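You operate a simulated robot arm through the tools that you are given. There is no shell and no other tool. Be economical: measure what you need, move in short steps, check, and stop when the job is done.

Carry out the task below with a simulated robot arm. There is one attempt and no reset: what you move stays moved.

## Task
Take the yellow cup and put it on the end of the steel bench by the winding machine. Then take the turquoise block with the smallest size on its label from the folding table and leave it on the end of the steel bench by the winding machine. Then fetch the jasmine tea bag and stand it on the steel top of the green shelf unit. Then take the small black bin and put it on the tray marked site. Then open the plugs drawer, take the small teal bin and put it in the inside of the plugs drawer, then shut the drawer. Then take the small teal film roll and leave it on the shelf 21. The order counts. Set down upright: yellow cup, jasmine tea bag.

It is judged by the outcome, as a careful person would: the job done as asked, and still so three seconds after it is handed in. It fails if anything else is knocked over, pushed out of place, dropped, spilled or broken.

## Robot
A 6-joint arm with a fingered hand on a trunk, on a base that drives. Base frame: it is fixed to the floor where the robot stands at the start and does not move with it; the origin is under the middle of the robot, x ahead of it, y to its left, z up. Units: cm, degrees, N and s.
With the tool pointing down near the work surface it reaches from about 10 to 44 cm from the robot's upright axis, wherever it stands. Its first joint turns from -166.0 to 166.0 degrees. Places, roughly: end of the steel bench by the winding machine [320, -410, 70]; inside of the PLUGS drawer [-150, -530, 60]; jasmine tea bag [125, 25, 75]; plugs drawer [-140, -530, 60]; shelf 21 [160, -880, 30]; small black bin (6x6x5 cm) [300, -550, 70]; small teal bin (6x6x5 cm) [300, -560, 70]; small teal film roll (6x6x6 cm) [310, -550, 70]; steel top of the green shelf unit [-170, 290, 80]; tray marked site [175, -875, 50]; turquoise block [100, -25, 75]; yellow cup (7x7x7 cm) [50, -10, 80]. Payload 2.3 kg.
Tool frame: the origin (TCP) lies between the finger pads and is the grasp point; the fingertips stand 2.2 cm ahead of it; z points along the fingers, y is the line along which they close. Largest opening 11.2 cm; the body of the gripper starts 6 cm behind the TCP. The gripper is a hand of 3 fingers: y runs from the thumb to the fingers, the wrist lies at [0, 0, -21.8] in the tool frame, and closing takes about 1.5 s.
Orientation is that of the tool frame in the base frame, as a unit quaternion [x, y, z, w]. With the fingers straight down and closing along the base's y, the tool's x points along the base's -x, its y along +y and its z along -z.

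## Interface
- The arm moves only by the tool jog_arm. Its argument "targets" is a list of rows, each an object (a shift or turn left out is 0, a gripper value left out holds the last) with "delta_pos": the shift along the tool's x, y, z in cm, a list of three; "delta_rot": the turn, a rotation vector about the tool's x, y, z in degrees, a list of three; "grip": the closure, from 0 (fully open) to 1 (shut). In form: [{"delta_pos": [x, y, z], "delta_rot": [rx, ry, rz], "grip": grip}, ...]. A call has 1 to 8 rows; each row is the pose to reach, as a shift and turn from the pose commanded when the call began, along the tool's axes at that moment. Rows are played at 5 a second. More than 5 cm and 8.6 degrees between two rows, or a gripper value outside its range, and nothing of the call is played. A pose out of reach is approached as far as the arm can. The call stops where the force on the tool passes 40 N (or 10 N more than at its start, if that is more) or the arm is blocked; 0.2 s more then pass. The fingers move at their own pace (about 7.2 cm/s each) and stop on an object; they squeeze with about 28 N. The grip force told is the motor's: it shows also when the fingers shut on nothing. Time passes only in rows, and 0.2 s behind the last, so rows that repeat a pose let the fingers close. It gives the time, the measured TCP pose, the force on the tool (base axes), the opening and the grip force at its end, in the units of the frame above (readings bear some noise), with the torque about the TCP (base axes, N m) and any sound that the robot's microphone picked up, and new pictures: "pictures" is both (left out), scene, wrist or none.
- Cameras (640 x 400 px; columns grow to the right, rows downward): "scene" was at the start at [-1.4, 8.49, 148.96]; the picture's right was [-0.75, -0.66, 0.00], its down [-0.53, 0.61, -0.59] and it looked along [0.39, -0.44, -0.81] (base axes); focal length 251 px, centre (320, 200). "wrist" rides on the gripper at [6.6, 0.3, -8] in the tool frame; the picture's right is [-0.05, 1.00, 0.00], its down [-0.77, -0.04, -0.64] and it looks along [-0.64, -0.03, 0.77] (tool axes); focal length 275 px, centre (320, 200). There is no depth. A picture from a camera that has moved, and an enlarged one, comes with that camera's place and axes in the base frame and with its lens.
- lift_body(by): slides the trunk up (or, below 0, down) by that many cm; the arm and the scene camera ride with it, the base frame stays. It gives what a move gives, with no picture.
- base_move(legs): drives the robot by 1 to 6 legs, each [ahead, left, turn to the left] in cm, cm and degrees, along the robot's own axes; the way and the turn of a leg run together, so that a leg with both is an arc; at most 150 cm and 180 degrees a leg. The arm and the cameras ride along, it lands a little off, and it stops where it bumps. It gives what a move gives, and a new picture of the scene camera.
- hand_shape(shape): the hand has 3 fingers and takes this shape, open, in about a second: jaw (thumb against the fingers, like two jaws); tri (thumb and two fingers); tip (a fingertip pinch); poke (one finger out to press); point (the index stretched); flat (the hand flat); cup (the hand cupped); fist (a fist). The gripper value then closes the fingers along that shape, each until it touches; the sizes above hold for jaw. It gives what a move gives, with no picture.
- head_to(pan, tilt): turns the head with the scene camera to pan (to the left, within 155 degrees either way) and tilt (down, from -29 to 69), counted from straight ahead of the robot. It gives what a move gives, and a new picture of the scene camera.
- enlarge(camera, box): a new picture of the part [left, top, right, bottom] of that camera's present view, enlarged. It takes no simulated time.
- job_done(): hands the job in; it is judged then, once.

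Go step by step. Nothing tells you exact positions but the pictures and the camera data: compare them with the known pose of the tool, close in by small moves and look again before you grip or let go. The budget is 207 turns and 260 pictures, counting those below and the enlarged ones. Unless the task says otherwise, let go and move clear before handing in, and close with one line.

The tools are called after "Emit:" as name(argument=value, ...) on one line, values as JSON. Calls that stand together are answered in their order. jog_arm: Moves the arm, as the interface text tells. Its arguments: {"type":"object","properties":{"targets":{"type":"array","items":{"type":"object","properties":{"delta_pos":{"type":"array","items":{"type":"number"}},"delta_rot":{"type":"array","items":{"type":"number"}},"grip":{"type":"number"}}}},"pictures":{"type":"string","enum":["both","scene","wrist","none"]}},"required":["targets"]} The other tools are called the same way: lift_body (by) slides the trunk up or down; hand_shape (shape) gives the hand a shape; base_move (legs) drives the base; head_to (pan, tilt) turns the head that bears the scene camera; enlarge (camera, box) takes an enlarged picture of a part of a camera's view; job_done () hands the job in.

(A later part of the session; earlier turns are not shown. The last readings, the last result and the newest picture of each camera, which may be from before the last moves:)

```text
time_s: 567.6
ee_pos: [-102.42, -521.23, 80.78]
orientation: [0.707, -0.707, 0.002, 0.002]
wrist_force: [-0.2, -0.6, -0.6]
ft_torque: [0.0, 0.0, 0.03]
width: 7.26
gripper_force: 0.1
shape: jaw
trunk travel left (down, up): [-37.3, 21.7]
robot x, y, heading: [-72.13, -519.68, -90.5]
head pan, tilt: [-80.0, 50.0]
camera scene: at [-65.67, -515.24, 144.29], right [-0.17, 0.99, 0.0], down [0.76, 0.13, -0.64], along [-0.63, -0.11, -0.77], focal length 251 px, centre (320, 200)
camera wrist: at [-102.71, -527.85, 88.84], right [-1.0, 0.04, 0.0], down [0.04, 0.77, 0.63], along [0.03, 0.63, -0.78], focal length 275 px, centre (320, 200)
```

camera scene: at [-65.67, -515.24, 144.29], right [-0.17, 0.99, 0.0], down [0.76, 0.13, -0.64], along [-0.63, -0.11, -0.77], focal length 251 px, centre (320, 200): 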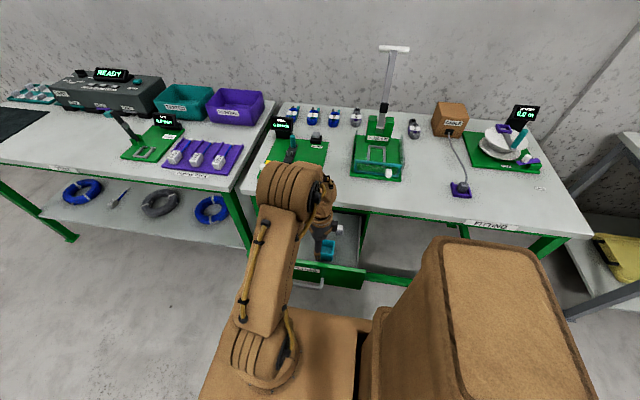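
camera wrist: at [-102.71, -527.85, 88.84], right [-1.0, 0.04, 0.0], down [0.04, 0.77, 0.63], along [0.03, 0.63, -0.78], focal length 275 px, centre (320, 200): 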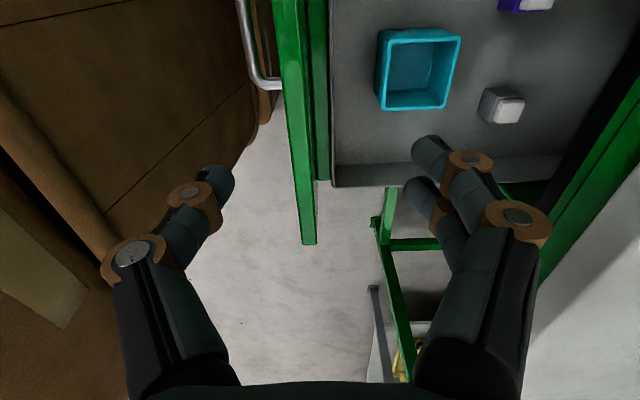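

The bin sits in the drawer. Next I back off, set the hand horizontal and closed, and push the drawer front shut.

Emit:
base_move(legs=[[0, 30, 0]])

Emit:
jog_arm(targets=[{"delta_rot": [-8.5, 0, 0], "grip": 1}, {"delta_rot": [-17, 0, 0]}, {"delta_rot": [-25.5, 0, 0]}, {"delta_rot": [-34, 0, 0]}, {"delta_rot": [-42.5, 0, 0]}, {"delta_rot": [-51, 0, 0]}, {"delta_rot": [-59.5, 0, 0]}, {"delta_rot": [-68, 0, 0]}], pictures="none")

Emit:
jog_arm(targets=[{"delta_rot": [-8, 0, 0]}, {"delta_rot": [-16, 0, 0]}, {"delta_rot": [-22, 0, 0]}, {"delta_pos": [-3, 0, 0], "delta_rot": [-22, 0, 0]}, {"delta_pos": [-6.5, 0, 0], "delta_rot": [-22, 0, 0]}], pictures="none")

Emit:
lift_body(by=-20)

Emit:
jog_arm(targets=[{"delta_pos": [0, 0, 0]}])

```text
time_s: 569.6
ee_pos: [-72.48, -521.6, 80.74]
orientation: [0.709, -0.705, 0.002, 0.002]
wrist_force: [0.4, 1.2, -0.7]
ft_torque: [0.0, -0.01, 0.0]
width: 7.23
gripper_force: 0.0
shape: jaw
trunk travel left (down, up): [-37.3, 21.7]
robot x, y, heading: [-42.11, -519.82, -90.3]
head pan, tilt: [-80.0, 50.0]
camera scene: at [-35.67, -515.42, 144.29], right [-0.17, 0.99, 0.0], down [0.75, 0.13, -0.64], along [-0.63, -0.11, -0.77], focal length 251 px, centre (320, 200)
```

scene: 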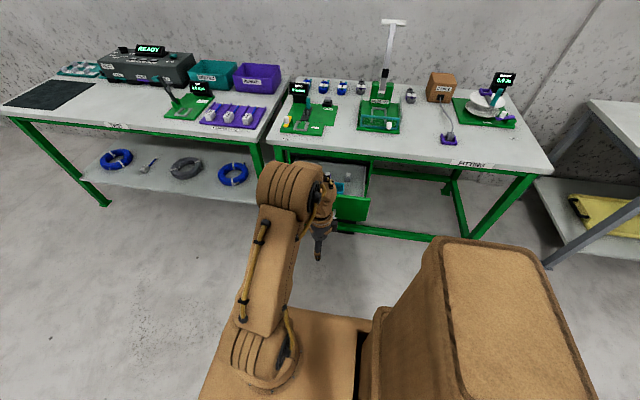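

```text
time_s: 571.4
ee_pos: [-74.4, -520.87, 81.27]
orientation: [0.583, -0.573, -0.411, 0.404]
wrist_force: [0.2, -0.6, -0.2]
ft_torque: [-0.02, -0.01, -0.03]
width: 0.0
gripper_force: 28.7
shape: jaw
out of reach, approached as far as the arm can: row 3, 5, 6, 7, 8
trunk travel left (down, up): [-37.3, 21.7]
robot x, y, heading: [-42.05, -519.99, -90.4]
head pan, tilt: [-80.0, 50.0]
```

```text
time_s: 571.9
ee_pos: [-76.93, -519.39, 86.44]
orientation: [0.528, -0.497, -0.509, 0.464]
wrist_force: [-0.8, 1.3, 0.0]
ft_torque: [-0.01, -0.03, 0.01]
width: 0.0
gripper_force: 28.2
shape: jaw
out of reach, approached as far as the arm can: row 2
trunk travel left (down, up): [-37.3, 21.7]
robot x, y, heading: [-41.9, -520.08, -90.4]
head pan, tilt: [-80.0, 50.0]
stopped in row 2: the arm was blocked; the commanded pose is now the measured one
```

```text
time_s: 574.1
ee_pos: [-76.81, -519.41, 66.23]
orientation: [0.529, -0.498, -0.509, 0.462]
wrist_force: [0.3, -0.3, -0.2]
ft_torque: [0.0, 0.0, -0.02]
width: 0.0
gripper_force: 28.2
shape: jaw
trunk travel left (down, up): [-17.3, 41.7]
robot x, y, heading: [-42.2, -520.39, -90.3]
head pan, tilt: [-80.0, 50.0]
```

```text
time_s: 574.5
ee_pos: [-76.73, -519.47, 66.34]
orientation: [0.529, -0.498, -0.509, 0.462]
wrist_force: [0.0, -0.2, -0.5]
ft_torque: [0.01, -0.01, -0.02]
width: 0.0
gripper_force: 27.8
shape: jaw
trunk travel left (down, up): [-17.3, 41.7]
robot x, y, heading: [-42.01, -520.27, -90.3]
head pan, tilt: [-80.0, 50.0]
camera scene: at [-35.74, -515.42, 124.29], right [-0.17, 0.99, 0.0], down [0.76, 0.13, -0.64], along [-0.63, -0.11, -0.77], focal length 251 px, centre (320, 200)
camera wrist: at [-68.91, -526.14, 66.52], right [-0.06, -0.03, 1.0], down [0.65, 0.76, 0.06], along [-0.76, 0.65, -0.02], focal length 275 px, centre (320, 200)
```

scene: 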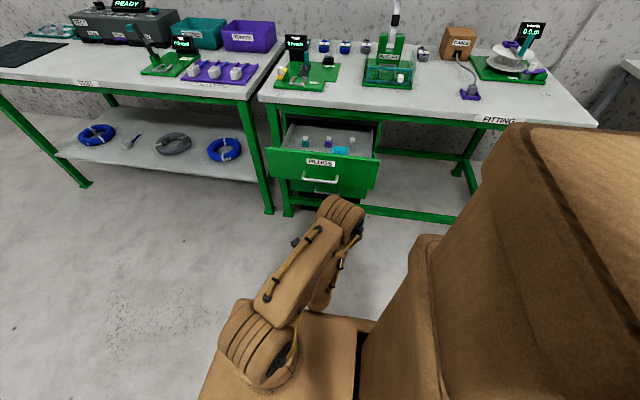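
wrist: 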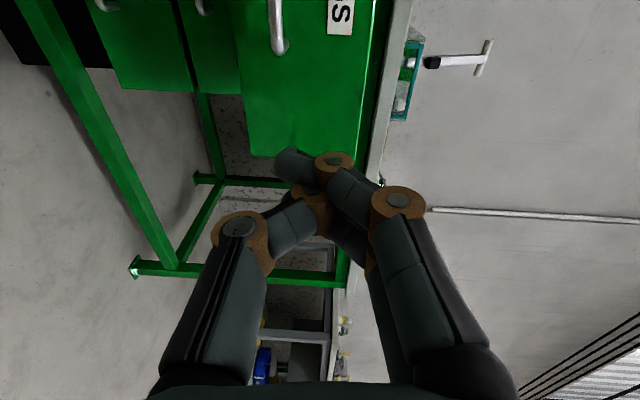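

The hand is near-horizontal and closed. I line it up with the panel beside the handle and push the drawer in.

Emit:
lift_body(by=-3)

Emit:
base_move(legs=[[-5.5, 0, 0], [0, -18, 0]])

Emit:
jog_arm(targets=[{"delta_pos": [0, 0, 0]}], pictures="wrist")

```text
time_s: 575.2
ee_pos: [-76.76, -519.43, 63.27]
orientation: [0.53, -0.498, -0.509, 0.462]
wrist_force: [-1.0, -0.8, -0.5]
ft_torque: [-0.01, 0.0, 0.01]
width: 0.01
gripper_force: 27.9
shape: jaw
trunk travel left (down, up): [-14.3, 44.7]
robot x, y, heading: [-41.85, -520.14, -90.4]
head pan, tilt: [-80.0, 50.0]
```

```text
time_s: 577.3
ee_pos: [-94.82, -513.77, 63.21]
orientation: [0.529, -0.498, -0.509, 0.462]
wrist_force: [0.3, 0.0, 0.0]
ft_torque: [0.0, 0.0, -0.01]
width: 0.0
gripper_force: 28.1
shape: jaw
trunk travel left (down, up): [-14.3, 44.7]
robot x, y, heading: [-60.38, -514.54, -90.1]
head pan, tilt: [-80.0, 50.0]
camera scene: at [-53.83, -509.83, 121.29], right [-0.17, 0.99, 0.0], down [0.76, 0.13, -0.64], along [-0.63, -0.11, -0.77], focal length 251 px, centre (320, 200)
```

scene: 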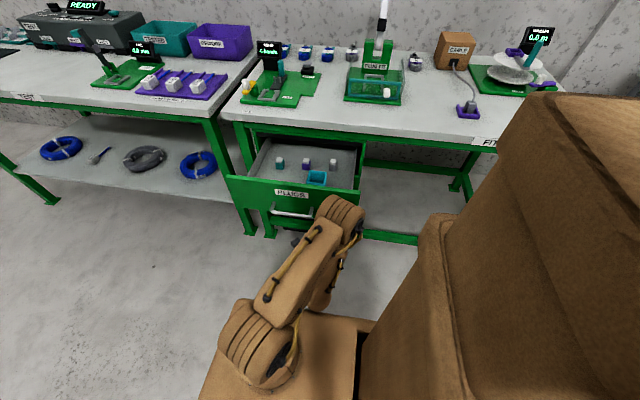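

```text
time_s: 577.7
ee_pos: [-94.91, -513.72, 63.28]
orientation: [0.528, -0.497, -0.51, 0.463]
wrist_force: [0.7, 0.1, -0.1]
ft_torque: [-0.02, -0.03, 0.03]
width: 0.0
gripper_force: 27.8
shape: jaw
trunk travel left (down, up): [-14.3, 44.7]
robot x, y, heading: [-60.07, -514.26, -90.3]
head pan, tilt: [-80.0, 50.0]
camera wrist: at [-87.03, -520.55, 63.55], right [-0.05, -0.03, 1.0], down [0.65, 0.76, 0.06], along [-0.76, 0.65, -0.02], focal length 275 px, centre (320, 200)
```

wrist: 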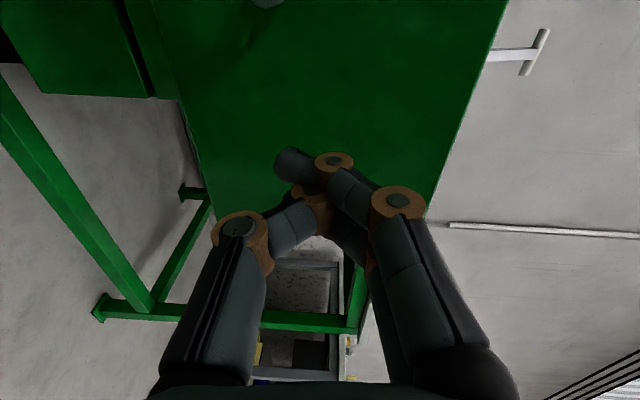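

Emit:
base_move(legs=[[0, -8, 0]])

Emit:
base_move(legs=[[0, -12, 0]])

Emit:
enlarge(camera="scene", box=[200, 100, 420, 260])

```text
time_s: 578.8
ee_pos: [-102.98, -513.8, 63.42]
orientation: [0.53, -0.497, -0.508, 0.463]
wrist_force: [0.2, -0.6, 0.8]
ft_torque: [-0.01, 0.01, -0.01]
width: 0.0
gripper_force: 28.1
shape: jaw
trunk travel left (down, up): [-14.3, 44.7]
robot x, y, heading: [-68.38, -514.59, -90.2]
head pan, tilt: [-80.0, 50.0]
camera scene: at [-61.92, -509.78, 121.29], right [-0.17, 0.99, 0.0], down [0.76, 0.13, -0.64], along [-0.63, -0.11, -0.77], focal length 251 px, centre (320, 200)
```

scene: 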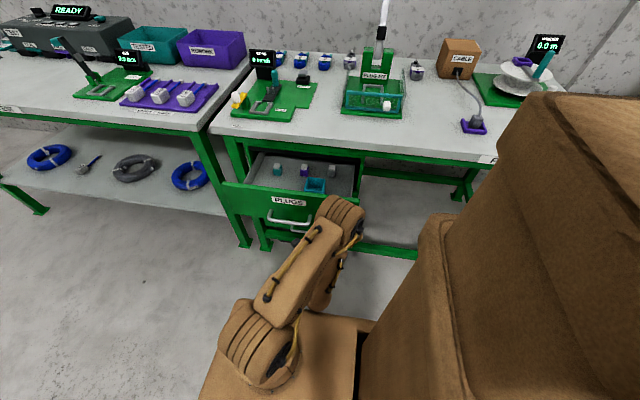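

```text
time_s: 580.0
ee_pos: [-114.94, -513.67, 63.4]
orientation: [0.529, -0.497, -0.509, 0.463]
wrist_force: [-0.5, 0.4, 0.0]
ft_torque: [0.01, 0.0, 0.01]
width: 0.03
gripper_force: 27.9
shape: jaw
trunk travel left (down, up): [-14.3, 44.7]
robot x, y, heading: [-80.37, -514.21, -90.4]
head pan, tilt: [-80.0, 50.0]
camera scene: at [-73.94, -509.73, 121.29], right [-0.17, 0.99, 0.0], down [0.76, 0.13, -0.64], along [-0.63, -0.11, -0.77], focal length 251 px, centre (320, 200)
```

scene: 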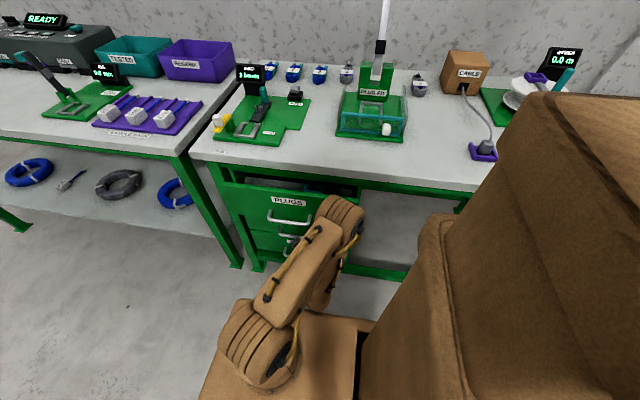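

```text
2.50 times, centred on (310, 180) of scene
camera zoom: at [-73.94, -509.73, 121.29], right [-0.17, 0.99, 0.0], down [0.76, 0.13, -0.64], along [-0.63, -0.11, -0.77], focal length 627 px, centre (345, 250)
```

zoom: 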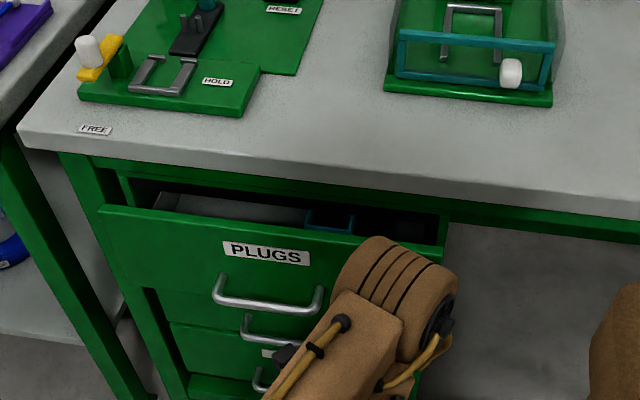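

Emit:
base_move(legs=[[0, -5, 0]])

Emit:
jog_arm(targets=[{"delta_pos": [0, 0, 0.5]}, {"delta_pos": [0, 0, 1]}, {"delta_pos": [0, 0, 1.5]}, {"delta_pos": [0, 0, 2]}, {"delta_pos": [0, 0, 2.5]}])

```text
time_s: 580.9
ee_pos: [-120.09, -513.57, 63.29]
orientation: [0.529, -0.497, -0.51, 0.462]
wrist_force: [-0.4, 0.1, 0.1]
ft_torque: [0.0, 0.04, 0.0]
width: 0.0
gripper_force: 28.0
shape: jaw
trunk travel left (down, up): [-14.3, 44.7]
robot x, y, heading: [-85.36, -513.93, -90.5]
head pan, tilt: [-80.0, 50.0]
camera scene: at [-78.97, -509.7, 121.29], right [-0.17, 0.99, 0.0], down [0.76, 0.13, -0.64], along [-0.63, -0.11, -0.77], focal length 251 px, centre (320, 200)
```

scene: 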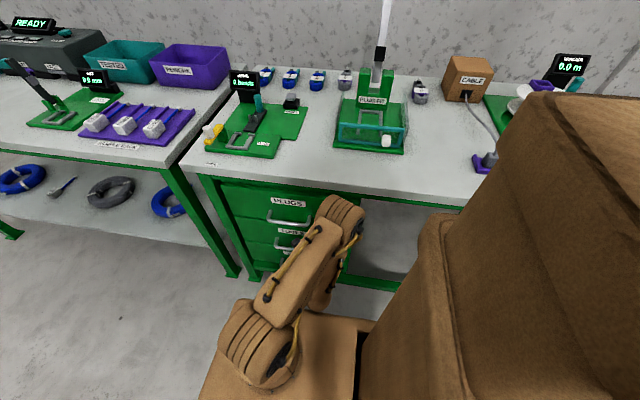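

```text
time_s: 581.6
ee_pos: [-120.7, -513.62, 63.24]
orientation: [0.528, -0.498, -0.509, 0.463]
wrist_force: [30.0, -0.1, 4.5]
ft_torque: [-0.01, -0.08, 0.07]
width: 0.0
gripper_force: 27.8
shape: jaw
trunk travel left (down, up): [-14.3, 44.7]
robot x, y, heading: [-85.02, -514.27, -90.1]
head pan, tilt: [-80.0, 50.0]
stopped in row 3: the force on the tool passed its limit at 43 N (the readings are from after the stop); the commanded pose is now the measured one
camera scene: at [-78.42, -509.68, 121.28], right [-0.17, 0.99, 0.0], down [0.75, 0.13, -0.65], along [-0.64, -0.11, -0.76], focal length 251 px, centre (320, 200)
camera wrist: at [-112.81, -520.42, 63.57], right [-0.05, -0.03, 1.0], down [0.65, 0.76, 0.06], along [-0.76, 0.65, -0.02], focal length 275 px, centre (320, 200)
```

scene: 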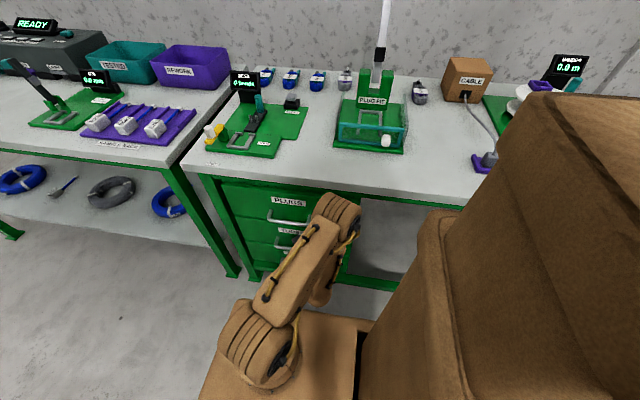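
wrist: 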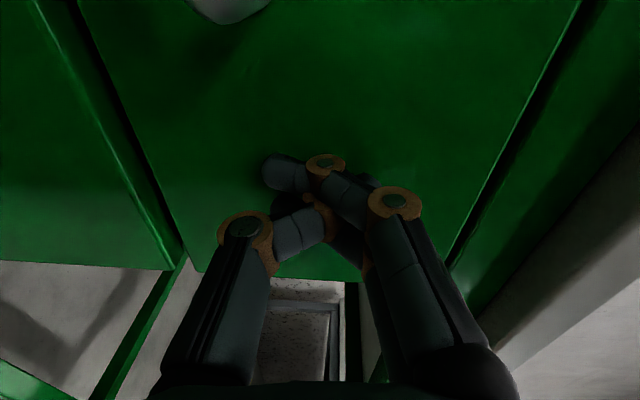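

The drawer hit its stop and looks flush. I back off and check.

Emit:
base_move(legs=[[0, 45, 0]])

Emit:
enlarge(camera="scene", box=[230, 100, 420, 220])

```text
time_s: 584.3
ee_pos: [-76.45, -513.89, 63.23]
orientation: [0.528, -0.499, -0.509, 0.462]
wrist_force: [0.6, -0.2, 0.1]
ft_torque: [-0.01, 0.0, 0.0]
width: 0.01
gripper_force: 28.1
shape: jaw
trunk travel left (down, up): [-14.3, 44.7]
robot x, y, heading: [-40.54, -514.78, -90.4]
head pan, tilt: [-80.0, 50.0]
camera scene: at [-34.29, -510.03, 121.29], right [-0.17, 0.99, 0.0], down [0.76, 0.13, -0.64], along [-0.63, -0.11, -0.77], focal length 251 px, centre (320, 200)
```

scene: 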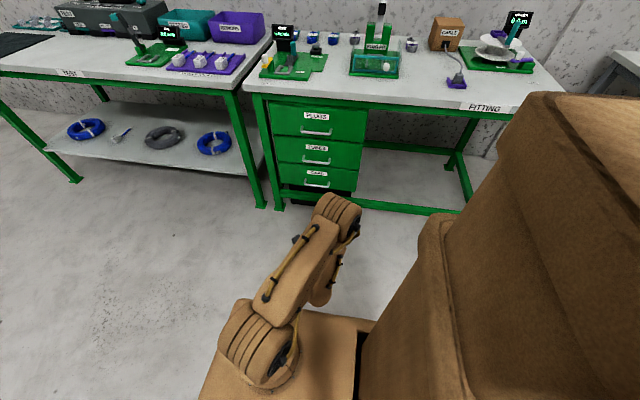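

```text
3.33 times, centred on (325, 160) of scene
camera zoom: at [-34.29, -510.03, 121.29], right [-0.17, 0.99, 0.0], down [0.76, 0.13, -0.64], along [-0.63, -0.11, -0.77], focal length 836 px, centre (303, 333)
```

zoom: 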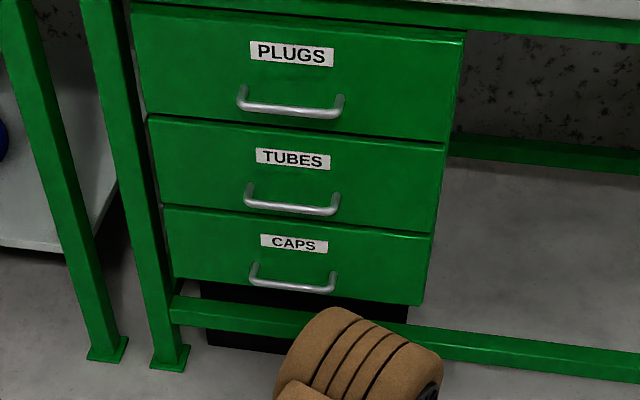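

The drawer is shut. Now the film roll: I raise the trunk, set the hand to the 45° tilt with horizontal closing, and drive back to the bench.

Emit:
lift_body(by=35)

Emit:
jog_arm(targets=[{"delta_pos": [0, 0, 4], "grip": 0.5}, {"delta_pos": [0, 0, 7], "grip": 0.1}], pictures="none")

Emit:
jog_arm(targets=[{"delta_rot": [2.525, 2.875, -6.83]}, {"delta_rot": [5.05, 5.75, -13.66]}, {"delta_rot": [7.58, 8.63, -20.5]}, {"delta_rot": [10.1, 11.5, -27.3]}, {"delta_rot": [12.63, 14.38, -34.15]}, {"delta_rot": [15.15, 17.25, -41]}, {"delta_rot": [17.68, 20.13, -47.8]}, {"delta_rot": [20.2, 23, -54.65]}], pictures="none")

Emit:
jog_arm(targets=[{"delta_rot": [2.525, 2.875, -6.83]}, {"delta_rot": [5.05, 5.75, -13.66]}, {"delta_rot": [7.58, 8.63, -20.5]}, {"delta_rot": [10.1, 11.5, -27.3]}], pictures="wrist")

```text
time_s: 587.7
ee_pos: [-76.28, -513.86, 98.17]
orientation: [0.528, -0.499, -0.509, 0.462]
wrist_force: [-0.2, -0.9, -0.4]
ft_torque: [0.02, 0.02, 0.01]
width: 0.02
gripper_force: 27.6
shape: jaw
trunk travel left (down, up): [-49.3, 9.7]
robot x, y, heading: [-40.21, -514.76, -90.4]
head pan, tilt: [-80.0, 50.0]
```

```text
time_s: 588.3
ee_pos: [-83.38, -513.82, 97.77]
orientation: [0.528, -0.498, -0.509, 0.462]
wrist_force: [0.0, 0.2, 0.0]
ft_torque: [0.03, 0.03, 0.0]
width: 4.61
gripper_force: 0.0
shape: jaw
trunk travel left (down, up): [-49.3, 9.7]
robot x, y, heading: [-40.83, -514.52, -90.7]
head pan, tilt: [-80.0, 50.0]
```

```text
time_s: 590.1
ee_pos: [-83.39, -513.72, 97.83]
orientation: [0.853, -0.182, -0.459, 0.169]
wrist_force: [-0.2, -0.1, 0.6]
ft_torque: [0.0, 0.0, 0.0]
width: 10.07
gripper_force: 0.0
shape: jaw
trunk travel left (down, up): [-49.3, 9.7]
robot x, y, heading: [-40.87, -514.42, -90.5]
head pan, tilt: [-80.0, 50.0]
```

```text
time_s: 591.1
ee_pos: [-83.29, -513.65, 97.8]
orientation: [0.924, 0.002, -0.382, -0.001]
wrist_force: [-0.1, 0.0, -0.8]
ft_torque: [-0.02, 0.05, -0.02]
width: 10.05
gripper_force: 0.0
shape: jaw
trunk travel left (down, up): [-49.3, 9.7]
robot x, y, heading: [-40.55, -514.69, -90.5]
head pan, tilt: [-80.0, 50.0]
camera wrist: at [-73.04, -514.03, 98.85], right [-0.03, -1.0, 0.03], down [-0.1, 0.03, 0.99], along [-0.99, 0.03, -0.1], focal length 275 px, centre (320, 200)
```

wrist: 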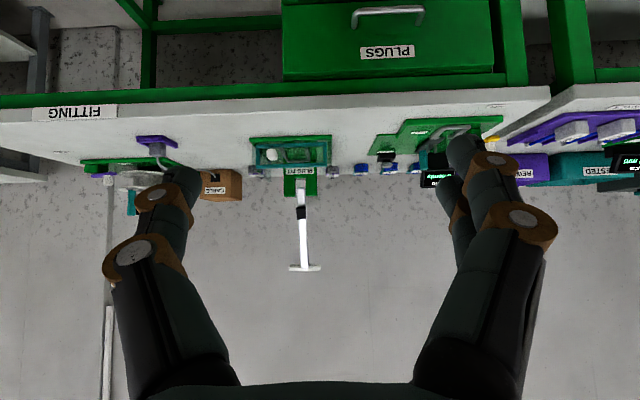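

Emit:
base_move(legs=[[-129, 0, 0.5], [0, 0, 180], [0, -150, 0], [0, -112, 0], [-150, 0, 0], [-20, 0, 0]])

Emit:
head_to(pan=-100, tilt=45)

Emit:
enlarge(camera="scene", box=[180, 140, 380, 265])

```text
time_s: 625.5
ee_pos: [263.79, -553.79, 97.86]
orientation: [0.001, 0.924, 0.0, 0.383]
wrist_force: [-0.1, 0.8, -0.3]
ft_torque: [0.01, 0.0, 0.02]
width: 10.04
gripper_force: 0.0
shape: jaw
trunk travel left (down, up): [-49.3, 9.7]
robot x, y, heading: [220.64, -552.92, 89.3]
head pan, tilt: [-80.0, 50.0]
camera scene: at [214.22, -557.54, 156.29], right [0.16, -0.99, 0.0], down [-0.76, -0.12, -0.64], along [0.63, 0.11, -0.77], focal length 251 px, centre (320, 200)
```

scene: 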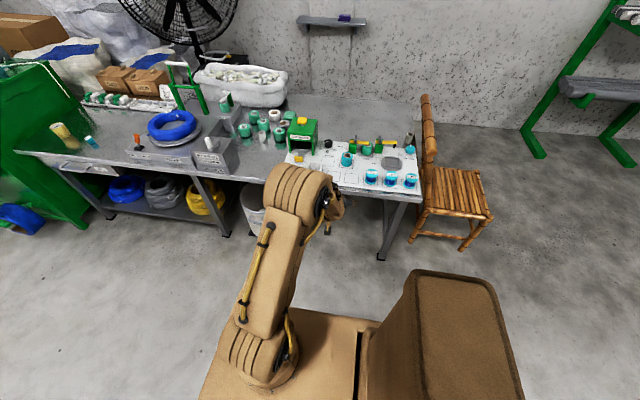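

```text
time_s: 626.4
ee_pos: [263.64, -553.78, 97.7]
orientation: [0.002, 0.924, -0.002, 0.383]
wrist_force: [0.0, 0.0, 1.7]
ft_torque: [-0.02, -0.03, 0.02]
width: 10.05
gripper_force: 0.0
shape: jaw
trunk travel left (down, up): [-49.3, 9.7]
robot x, y, heading: [220.76, -552.64, 89.4]
head pan, tilt: [-100.0, 45.0]
camera scene: at [214.61, -560.19, 156.98], right [-0.18, -0.98, 0.0], down [-0.7, 0.13, -0.71], along [0.69, -0.13, -0.71], focal length 251 px, centre (320, 200)
```

scene: 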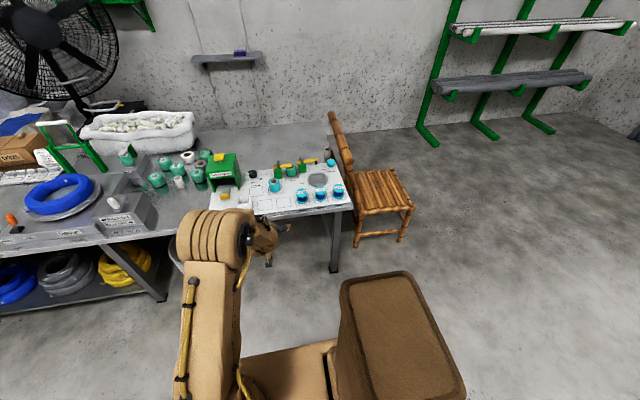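

```text
3.20 times, centred on (280, 202) of scene
camera zoom: at [214.61, -560.19, 156.98], right [-0.18, -0.98, 0.0], down [-0.7, 0.13, -0.71], along [0.69, -0.13, -0.71], focal length 803 px, centre (448, 192)
```

zoom: 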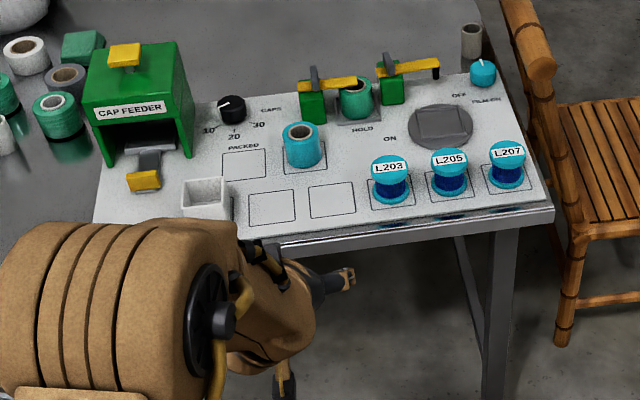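

The film roll is in place at "spare". I move in above it with the tilted hand.

Emit:
base_move(legs=[[0, -44, 0.6]])

Emit:
jog_arm(targets=[{"delta_pos": [2, 0, 2], "grip": 0.2}], pictures="wrist")

```text
time_s: 629.1
ee_pos: [307.85, -553.83, 97.76]
orientation: [-0.002, 0.924, 0.0, 0.382]
wrist_force: [-0.7, -0.6, -0.4]
ft_torque: [0.0, 0.01, -0.01]
width: 10.05
gripper_force: 0.0
shape: jaw
trunk travel left (down, up): [-49.3, 9.7]
robot x, y, heading: [265.33, -553.24, 89.8]
head pan, tilt: [-100.0, 45.0]
camera scene: at [258.93, -560.58, 156.99], right [-0.18, -0.98, 0.0], down [-0.7, 0.13, -0.71], along [0.7, -0.13, -0.71], focal length 251 px, centre (320, 200)
```

scene: 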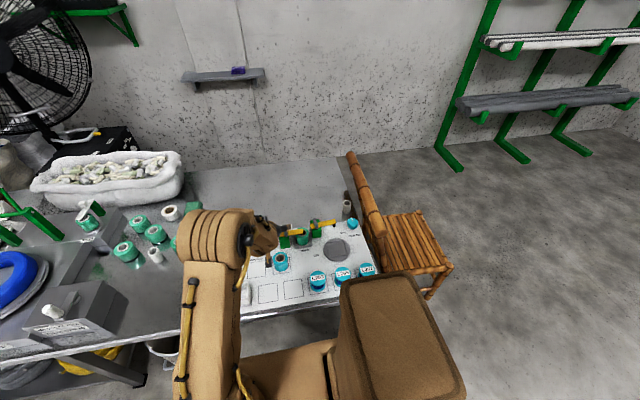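

```text
time_s: 629.5
ee_pos: [307.87, -553.84, 95.06]
orientation: [-0.002, 0.924, 0.0, 0.381]
wrist_force: [-0.1, -0.2, 0.9]
ft_torque: [-0.01, 0.0, -0.01]
width: 9.0
gripper_force: 0.0
shape: jaw
trunk travel left (down, up): [-49.3, 9.7]
robot x, y, heading: [265.67, -553.01, 89.8]
head pan, tilt: [-100.0, 45.0]
camera wrist: at [297.55, -553.56, 96.04], right [0.03, 1.0, 0.03], down [0.1, -0.04, 0.99], along [0.99, -0.03, -0.1], focal length 275 px, centre (320, 200)
```

wrist: 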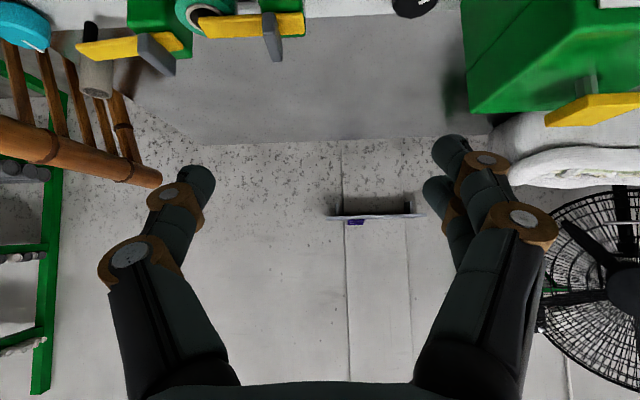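

Emit:
jog_arm(targets=[{"delta_pos": [-2.5, -0.5, 2.5]}, {"delta_pos": [0.5, -1.05, 5.5]}, {"delta_pos": [3.5, -1.05, 8.5]}, {"delta_pos": [6.6, -1.05, 11.7]}])

```text
time_s: 630.5
ee_pos: [311.35, -554.99, 82.17]
orientation: [-0.003, 0.924, 0.001, 0.382]
wrist_force: [0.3, -0.7, -0.4]
ft_torque: [0.02, 0.03, -0.03]
width: 8.96
gripper_force: 0.0
shape: jaw
trunk travel left (down, up): [-49.3, 9.7]
robot x, y, heading: [265.19, -553.06, 89.8]
head pan, tilt: [-100.0, 45.0]
camera scene: at [258.9, -560.59, 156.99], right [-0.18, -0.98, 0.0], down [-0.7, 0.13, -0.71], along [0.7, -0.13, -0.71], focal length 251 px, centre (320, 200)
camera wrist: at [300.98, -554.68, 83.17], right [0.03, 1.0, 0.03], down [0.1, -0.03, 0.99], along [0.99, -0.03, -0.1], focal length 275 px, centre (320, 200)
```

scene: 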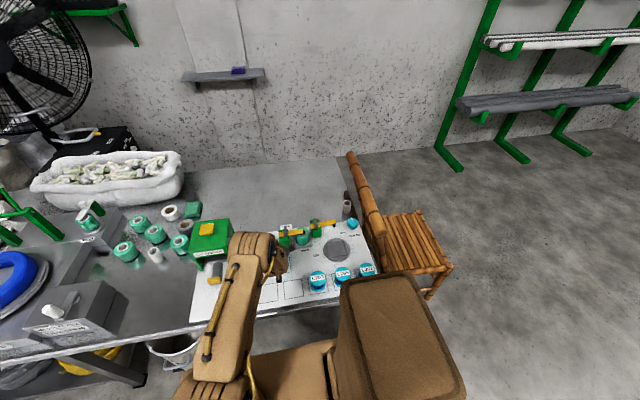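
wrist: 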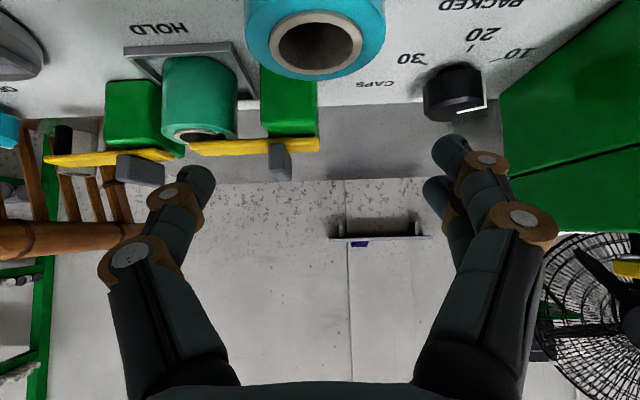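

Emit:
jog_arm(targets=[{"delta_pos": [2.1, 0, 2.1]}, {"delta_pos": [4.2, 0, 4.2]}, {"delta_pos": [5.7, 0, 5.7]}], pictures="wrist")

```text
time_s: 631.3
ee_pos: [311.43, -555.03, 73.96]
orientation: [-0.002, 0.924, 0.0, 0.382]
wrist_force: [-1.4, 1.1, -0.2]
ft_torque: [0.0, 0.0, 0.01]
width: 8.95
gripper_force: 0.0
shape: jaw
trunk travel left (down, up): [-49.3, 9.7]
robot x, y, heading: [265.05, -553.1, 89.7]
head pan, tilt: [-100.0, 45.0]
camera wrist: at [300.97, -554.7, 75.05], right [0.03, 1.0, 0.03], down [0.1, -0.03, 0.99], along [0.99, -0.03, -0.1], focal length 275 px, centre (320, 200)
```

wrist: 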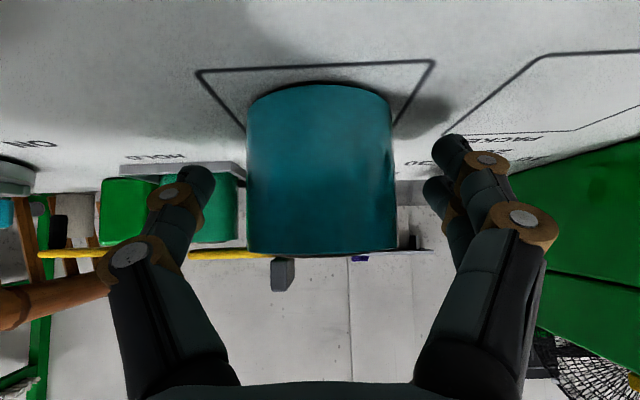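

Emit:
jog_arm(targets=[{"delta_pos": [0, 0, 0], "grip": 0.4}, {"delta_pos": [0, 0, 0], "grip": 1}, {"delta_pos": [0, 0, 0], "grip": 1}, {"delta_pos": [0, 0, 0], "grip": 1}, {"delta_pos": [0, 0, 0], "grip": 1}], pictures="none")

Emit:
lift_body(by=9)

Emit:
jog_arm(targets=[{"delta_pos": [0, 0, 0]}], pictures="wrist")

```text
time_s: 632.5
ee_pos: [311.38, -554.95, 74.08]
orientation: [-0.001, 0.924, 0.0, 0.382]
wrist_force: [0.1, -1.0, -1.2]
ft_torque: [-0.02, 0.01, 0.05]
width: 4.41
gripper_force: 27.8
shape: jaw
trunk travel left (down, up): [-49.3, 9.7]
robot x, y, heading: [264.96, -552.76, 89.8]
head pan, tilt: [-100.0, 45.0]
```

```text
time_s: 633.7
ee_pos: [311.34, -555.02, 82.96]
orientation: [-0.002, 0.924, 0.001, 0.382]
wrist_force: [-1.1, 1.4, -1.3]
ft_torque: [0.0, -0.01, -0.04]
width: 4.37
gripper_force: 27.8
shape: jaw
trunk travel left (down, up): [-58.3, 0.7]
robot x, y, heading: [264.83, -553.34, 89.8]
head pan, tilt: [-100.0, 45.0]
```

```text
time_s: 634.1
ee_pos: [311.42, -554.9, 83.05]
orientation: [-0.003, 0.924, 0.001, 0.382]
wrist_force: [-0.6, 0.7, -1.2]
ft_torque: [-0.01, -0.01, -0.01]
width: 4.38
gripper_force: 27.6
shape: jaw
trunk travel left (down, up): [-58.3, 0.7]
robot x, y, heading: [265.09, -553.31, 89.7]
head pan, tilt: [-100.0, 45.0]
camera wrist: at [300.97, -554.7, 84.07], right [0.03, 1.0, 0.03], down [0.1, -0.03, 0.99], along [0.99, -0.03, -0.1], focal length 275 px, centre (320, 200)
```

wrist: 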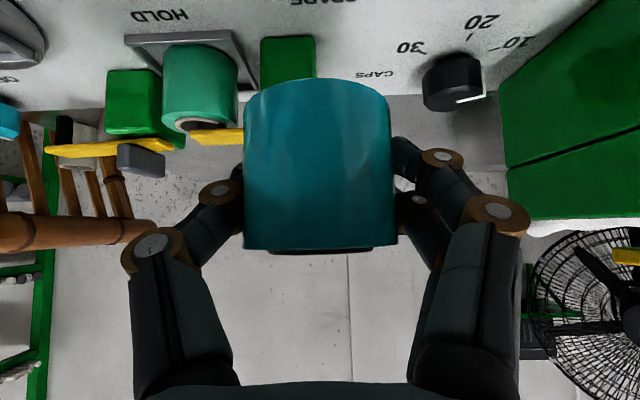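

The film roll is held upright. I drive to the rack as before.

Emit:
jog_arm(targets=[{"delta_pos": [2.8, 0, -2.8]}, {"delta_pos": [5.6, 0, -5.6]}, {"delta_pos": [7, 0, -7]}], pictures="none")

Emit:
base_move(legs=[[0, 28, 0.3], [0, 0, -90], [0, -150, 0], [0, -77, 0], [-72, 0, 0]])

Emit:
head_to(pan=-90, tilt=50)

```text
time_s: 634.9
ee_pos: [301.6, -554.99, 83.08]
orientation: [-0.001, 0.924, 0.0, 0.383]
wrist_force: [0.2, -0.6, -1.0]
ft_torque: [0.02, -0.03, 0.0]
width: 4.37
gripper_force: 28.8
shape: jaw
trunk travel left (down, up): [-58.3, 0.7]
robot x, y, heading: [265.33, -553.08, 89.8]
head pan, tilt: [-100.0, 45.0]
```

```text
time_s: 655.0
ee_pos: [166.32, -817.11, 82.99]
orientation: [0.646, 0.661, -0.267, 0.273]
wrist_force: [0.5, -0.9, -0.5]
ft_torque: [-0.01, 0.03, -0.02]
width: 4.33
gripper_force: 28.2
shape: jaw
trunk travel left (down, up): [-58.3, 0.7]
robot x, y, heading: [167.52, -780.55, 0.7]
head pan, tilt: [-100.0, 45.0]
camera scene: at [159.84, -774.98, 165.98], right [-0.99, 0.16, 0.0], down [0.11, 0.7, -0.71], along [-0.11, -0.7, -0.71], focal length 251 px, centre (320, 200)
```

scene: 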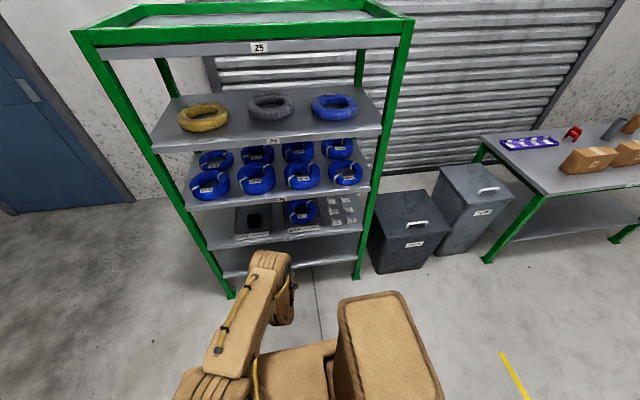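

```text
time_s: 655.7
ee_pos: [166.42, -817.28, 83.04]
orientation: [0.647, 0.66, -0.267, 0.272]
wrist_force: [0.4, 0.7, -1.6]
ft_torque: [0.0, -0.03, 0.03]
width: 4.34
gripper_force: 28.8
shape: jaw
trunk travel left (down, up): [-58.3, 0.7]
robot x, y, heading: [167.08, -780.54, 0.8]
head pan, tilt: [-90.0, 50.0]
camera scene: at [161.29, -774.66, 165.29], right [-1.0, -0.01, 0.0], down [-0.01, 0.77, -0.64], along [0.01, -0.64, -0.77], focal length 251 px, centre (320, 200)
```

scene: 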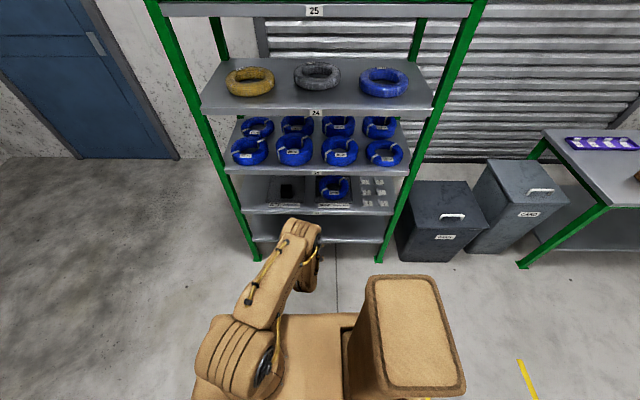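

Emit:
lift_body(by=-47)

Emit:
base_move(legs=[[0, -15, -0.8]])

Emit:
jog_arm(targets=[{"delta_pos": [0, 0, 0]}], pictures="wrist")

```text
refused: -47 is not a number from -40 to 40
```

```text
time_s: 657.0
ee_pos: [166.04, -832.28, 83.06]
orientation: [0.651, 0.656, -0.269, 0.27]
wrist_force: [-1.0, 0.1, -1.2]
ft_torque: [-0.01, 0.01, 0.02]
width: 4.32
gripper_force: 27.6
shape: jaw
trunk travel left (down, up): [-58.3, 0.7]
robot x, y, heading: [167.83, -795.74, 0.3]
head pan, tilt: [-90.0, 50.0]
camera scene: at [161.48, -789.65, 165.3], right [-1.0, 0.0, 0.0], down [0.0, 0.77, -0.64], along [0.0, -0.64, -0.77], focal length 251 px, centre (320, 200)
```

scene: 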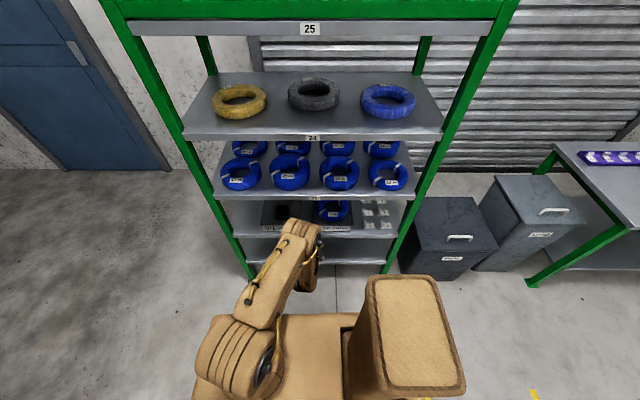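

```text
time_s: 657.5
ee_pos: [166.05, -832.18, 83.05]
orientation: [0.65, 0.657, -0.269, 0.271]
wrist_force: [-0.6, 0.5, -0.9]
ft_torque: [0.01, 0.03, 0.0]
width: 4.34
gripper_force: 28.1
shape: jaw
trunk travel left (down, up): [-58.3, 0.7]
robot x, y, heading: [167.74, -795.62, -0.1]
head pan, tilt: [-90.0, 50.0]
camera wrist: at [166.21, -821.8, 84.06], right [1.0, -0.02, 0.03], down [-0.03, -0.1, 0.99], along [-0.02, -0.99, -0.1], focal length 275 px, centre (320, 200)
```

wrist: 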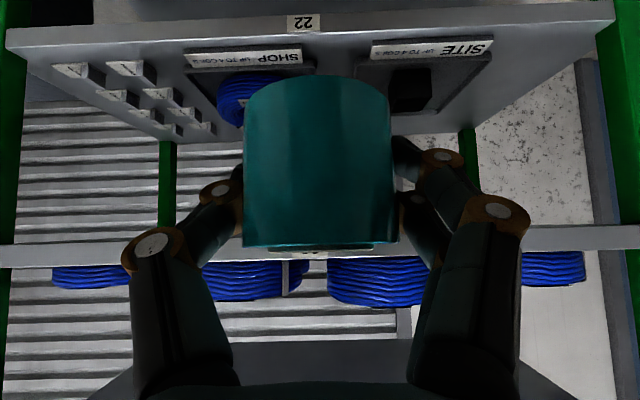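

Emit:
lift_body(by=-40)

Emit:
lift_body(by=-7)

Emit:
jog_arm(targets=[{"delta_pos": [0, 0, 0]}])

```text
time_s: 661.3
ee_pos: [166.02, -832.18, 43.06]
orientation: [0.65, 0.657, -0.27, 0.271]
wrist_force: [0.3, 1.2, -0.7]
ft_torque: [0.02, 0.02, -0.01]
width: 4.34
gripper_force: 28.3
shape: jaw
trunk travel left (down, up): [-18.3, 40.7]
robot x, y, heading: [167.53, -795.68, -0.1]
head pan, tilt: [-90.0, 50.0]
```

```text
time_s: 662.4
ee_pos: [165.92, -832.12, 36.06]
orientation: [0.65, 0.657, -0.269, 0.27]
wrist_force: [0.1, -0.5, -0.1]
ft_torque: [0.01, 0.01, 0.01]
width: 4.33
gripper_force: 28.0
shape: jaw
trunk travel left (down, up): [-11.3, 47.7]
robot x, y, heading: [167.55, -796.21, -0.1]
head pan, tilt: [-90.0, 50.0]
```

```text
time_s: 662.8
ee_pos: [166.05, -832.19, 35.96]
orientation: [0.651, 0.657, -0.269, 0.27]
wrist_force: [-0.1, -0.1, -1.0]
ft_torque: [0.01, -0.02, 0.02]
width: 4.35
gripper_force: 27.6
shape: jaw
trunk travel left (down, up): [-11.3, 47.7]
robot x, y, heading: [167.7, -796.15, 0.0]
head pan, tilt: [-90.0, 50.0]
camera scene: at [161.48, -789.53, 118.3], right [-1.0, 0.0, 0.0], down [0.0, 0.77, -0.64], along [0.0, -0.64, -0.77], focal length 251 px, centre (320, 200)
camera wrist: at [166.22, -821.8, 37.06], right [1.0, -0.02, 0.03], down [-0.03, -0.1, 0.99], along [-0.02, -0.99, -0.1], focal length 275 px, centre (320, 200)
```

scene: 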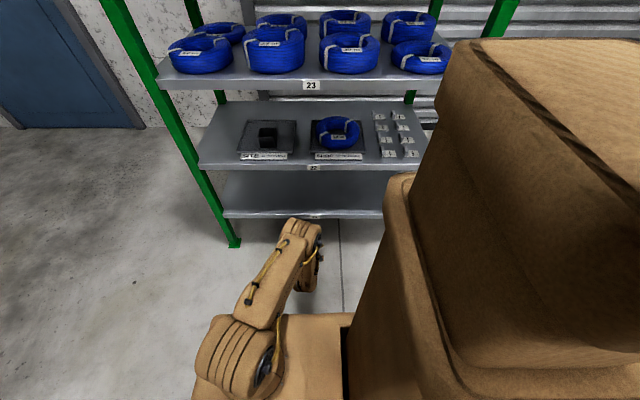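
wrist: 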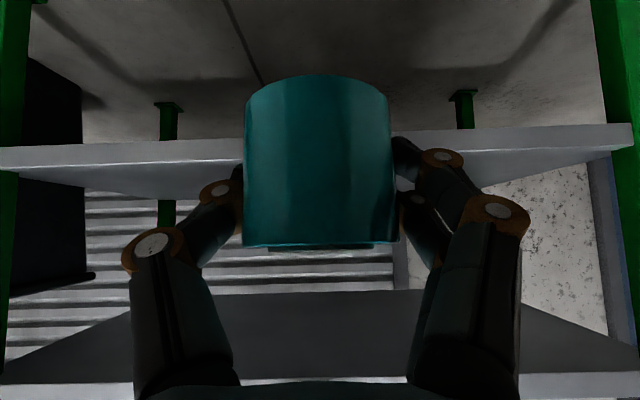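

Shelf 21's top is at z≈28.4 and the roll's bottom is ~3.5 cm above it. I slide in.

Emit:
base_move(legs=[[0, -35, 0]])

Emit:
lift_body(by=-2.5)

Emit:
lift_body(by=-0.6)

Emit:
jog_arm(targets=[{"delta_pos": [0, 0, 0]}], pictures="wrist")

```text
time_s: 665.0
ee_pos: [166.06, -867.24, 35.92]
orientation: [0.651, 0.656, -0.27, 0.27]
wrist_force: [-0.3, 0.6, -1.3]
ft_torque: [-0.01, -0.02, 0.01]
width: 4.32
gripper_force: 28.1
shape: jaw
trunk travel left (down, up): [-11.3, 47.7]
robot x, y, heading: [167.48, -830.99, 0.0]
head pan, tilt: [-90.0, 50.0]
camera scene: at [161.5, -824.51, 118.29], right [-1.0, 0.0, 0.0], down [0.0, 0.77, -0.64], along [0.0, -0.64, -0.77], focal length 251 px, centre (320, 200)
```

scene: 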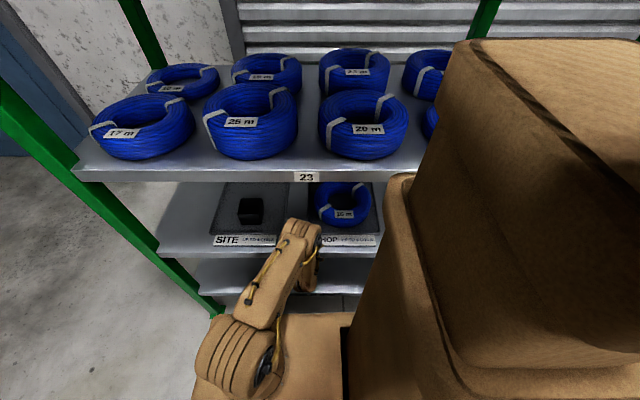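

```text
time_s: 665.7
ee_pos: [166.05, -867.15, 33.51]
orientation: [0.651, 0.656, -0.269, 0.271]
wrist_force: [-0.7, -0.2, 0.0]
ft_torque: [-0.02, -0.04, -0.03]
width: 4.33
gripper_force: 28.4
shape: jaw
trunk travel left (down, up): [-8.8, 50.2]
robot x, y, heading: [167.84, -830.64, 0.2]
head pan, tilt: [-90.0, 50.0]
```

```text
time_s: 666.3
ee_pos: [166.08, -867.11, 32.94]
orientation: [0.65, 0.656, -0.27, 0.271]
wrist_force: [1.0, 0.6, -0.9]
ft_torque: [0.03, -0.01, -0.04]
width: 4.32
gripper_force: 28.3
shape: jaw
trunk travel left (down, up): [-8.2, 50.8]
robot x, y, heading: [167.83, -830.52, 0.0]
head pan, tilt: [-90.0, 50.0]
```

```text
time_s: 666.7
ee_pos: [166.06, -867.2, 32.92]
orientation: [0.651, 0.656, -0.269, 0.271]
wrist_force: [0.3, -0.3, -1.6]
ft_torque: [0.02, -0.03, 0.0]
width: 4.34
gripper_force: 28.2
shape: jaw
trunk travel left (down, up): [-8.2, 50.8]
robot x, y, heading: [167.74, -830.83, -0.3]
head pan, tilt: [-90.0, 50.0]
camera wrist: at [166.19, -856.8, 33.96], right [1.0, -0.02, 0.03], down [-0.03, -0.1, 0.99], along [-0.02, -0.99, -0.1], focal length 275 px, centre (320, 200)
```

wrist: 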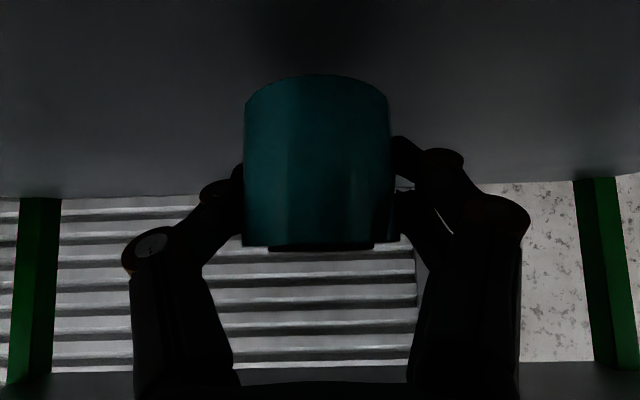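

Emit:
lift_body(by=-0.4)

Emit:
lift_body(by=-0.3)

Emit:
lift_body(by=-0.3)

```text
time_s: 667.2
ee_pos: [166.02, -867.17, 32.61]
orientation: [0.651, 0.656, -0.269, 0.27]
wrist_force: [-0.1, -0.2, -0.4]
ft_torque: [0.01, 0.01, 0.02]
width: 4.32
gripper_force: 28.0
shape: jaw
trunk travel left (down, up): [-7.8, 51.2]
robot x, y, heading: [167.22, -830.78, 0.3]
head pan, tilt: [-90.0, 50.0]
```

```text
time_s: 667.7
ee_pos: [166.03, -867.26, 32.18]
orientation: [0.651, 0.656, -0.27, 0.271]
wrist_force: [0.5, -0.5, -1.1]
ft_torque: [0.01, -0.01, -0.01]
width: 4.35
gripper_force: 28.5
shape: jaw
trunk travel left (down, up): [-7.5, 51.5]
robot x, y, heading: [167.6, -830.68, 0.0]
head pan, tilt: [-90.0, 50.0]
```

```text
time_s: 668.3
ee_pos: [166.01, -867.14, 31.93]
orientation: [0.651, 0.657, -0.269, 0.27]
wrist_force: [-0.6, 0.1, -1.2]
ft_torque: [-0.01, -0.02, -0.01]
width: 4.33
gripper_force: 28.2
shape: jaw
trunk travel left (down, up): [-7.2, 51.8]
robot x, y, heading: [167.84, -830.96, -0.4]
head pan, tilt: [-90.0, 50.0]
```

Emit:
lift_body(by=-0.3)

Emit:
lift_body(by=-0.3)

Emit:
jog_arm(targets=[{"delta_pos": [0, 0, 0]}], pictures="wrist")

```text
time_s: 668.8
ee_pos: [166.04, -867.25, 31.64]
orientation: [0.65, 0.657, -0.269, 0.271]
wrist_force: [-0.2, -0.3, 0.8]
ft_torque: [0.01, -0.01, -0.01]
width: 4.36
gripper_force: 27.9
shape: jaw
trunk travel left (down, up): [-6.9, 52.1]
robot x, y, heading: [167.77, -831.12, 0.2]
head pan, tilt: [-90.0, 50.0]
```

```text
time_s: 669.3
ee_pos: [165.98, -867.17, 31.24]
orientation: [0.65, 0.656, -0.27, 0.271]
wrist_force: [0.6, -1.2, 4.1]
ft_torque: [0.06, 0.02, -0.02]
width: 4.33
gripper_force: 28.2
shape: jaw
trunk travel left (down, up): [-6.6, 52.4]
robot x, y, heading: [167.78, -830.86, -0.1]
head pan, tilt: [-90.0, 50.0]
```

```text
time_s: 669.7
ee_pos: [165.98, -867.28, 31.35]
orientation: [0.65, 0.656, -0.27, 0.271]
wrist_force: [-0.3, -1.4, 6.9]
ft_torque: [-0.02, -0.01, 0.02]
width: 4.32
gripper_force: 27.6
shape: jaw
trunk travel left (down, up): [-6.6, 52.4]
robot x, y, heading: [167.97, -830.55, 0.2]
head pan, tilt: [-90.0, 50.0]
camera wrist: at [166.18, -856.81, 32.39], right [1.0, -0.02, 0.03], down [-0.03, -0.1, 0.99], along [-0.02, -1.0, -0.1], focal length 275 px, centre (320, 200)
```

wrist: 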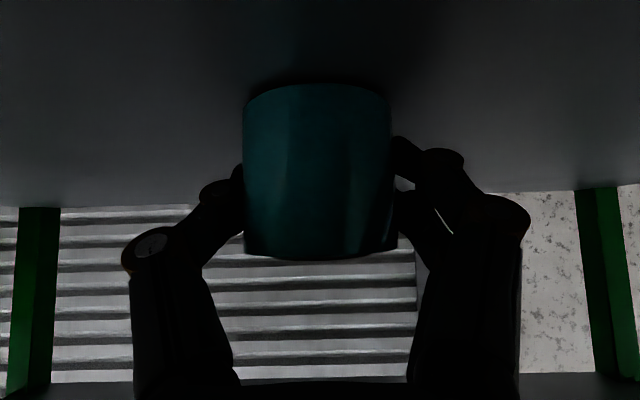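

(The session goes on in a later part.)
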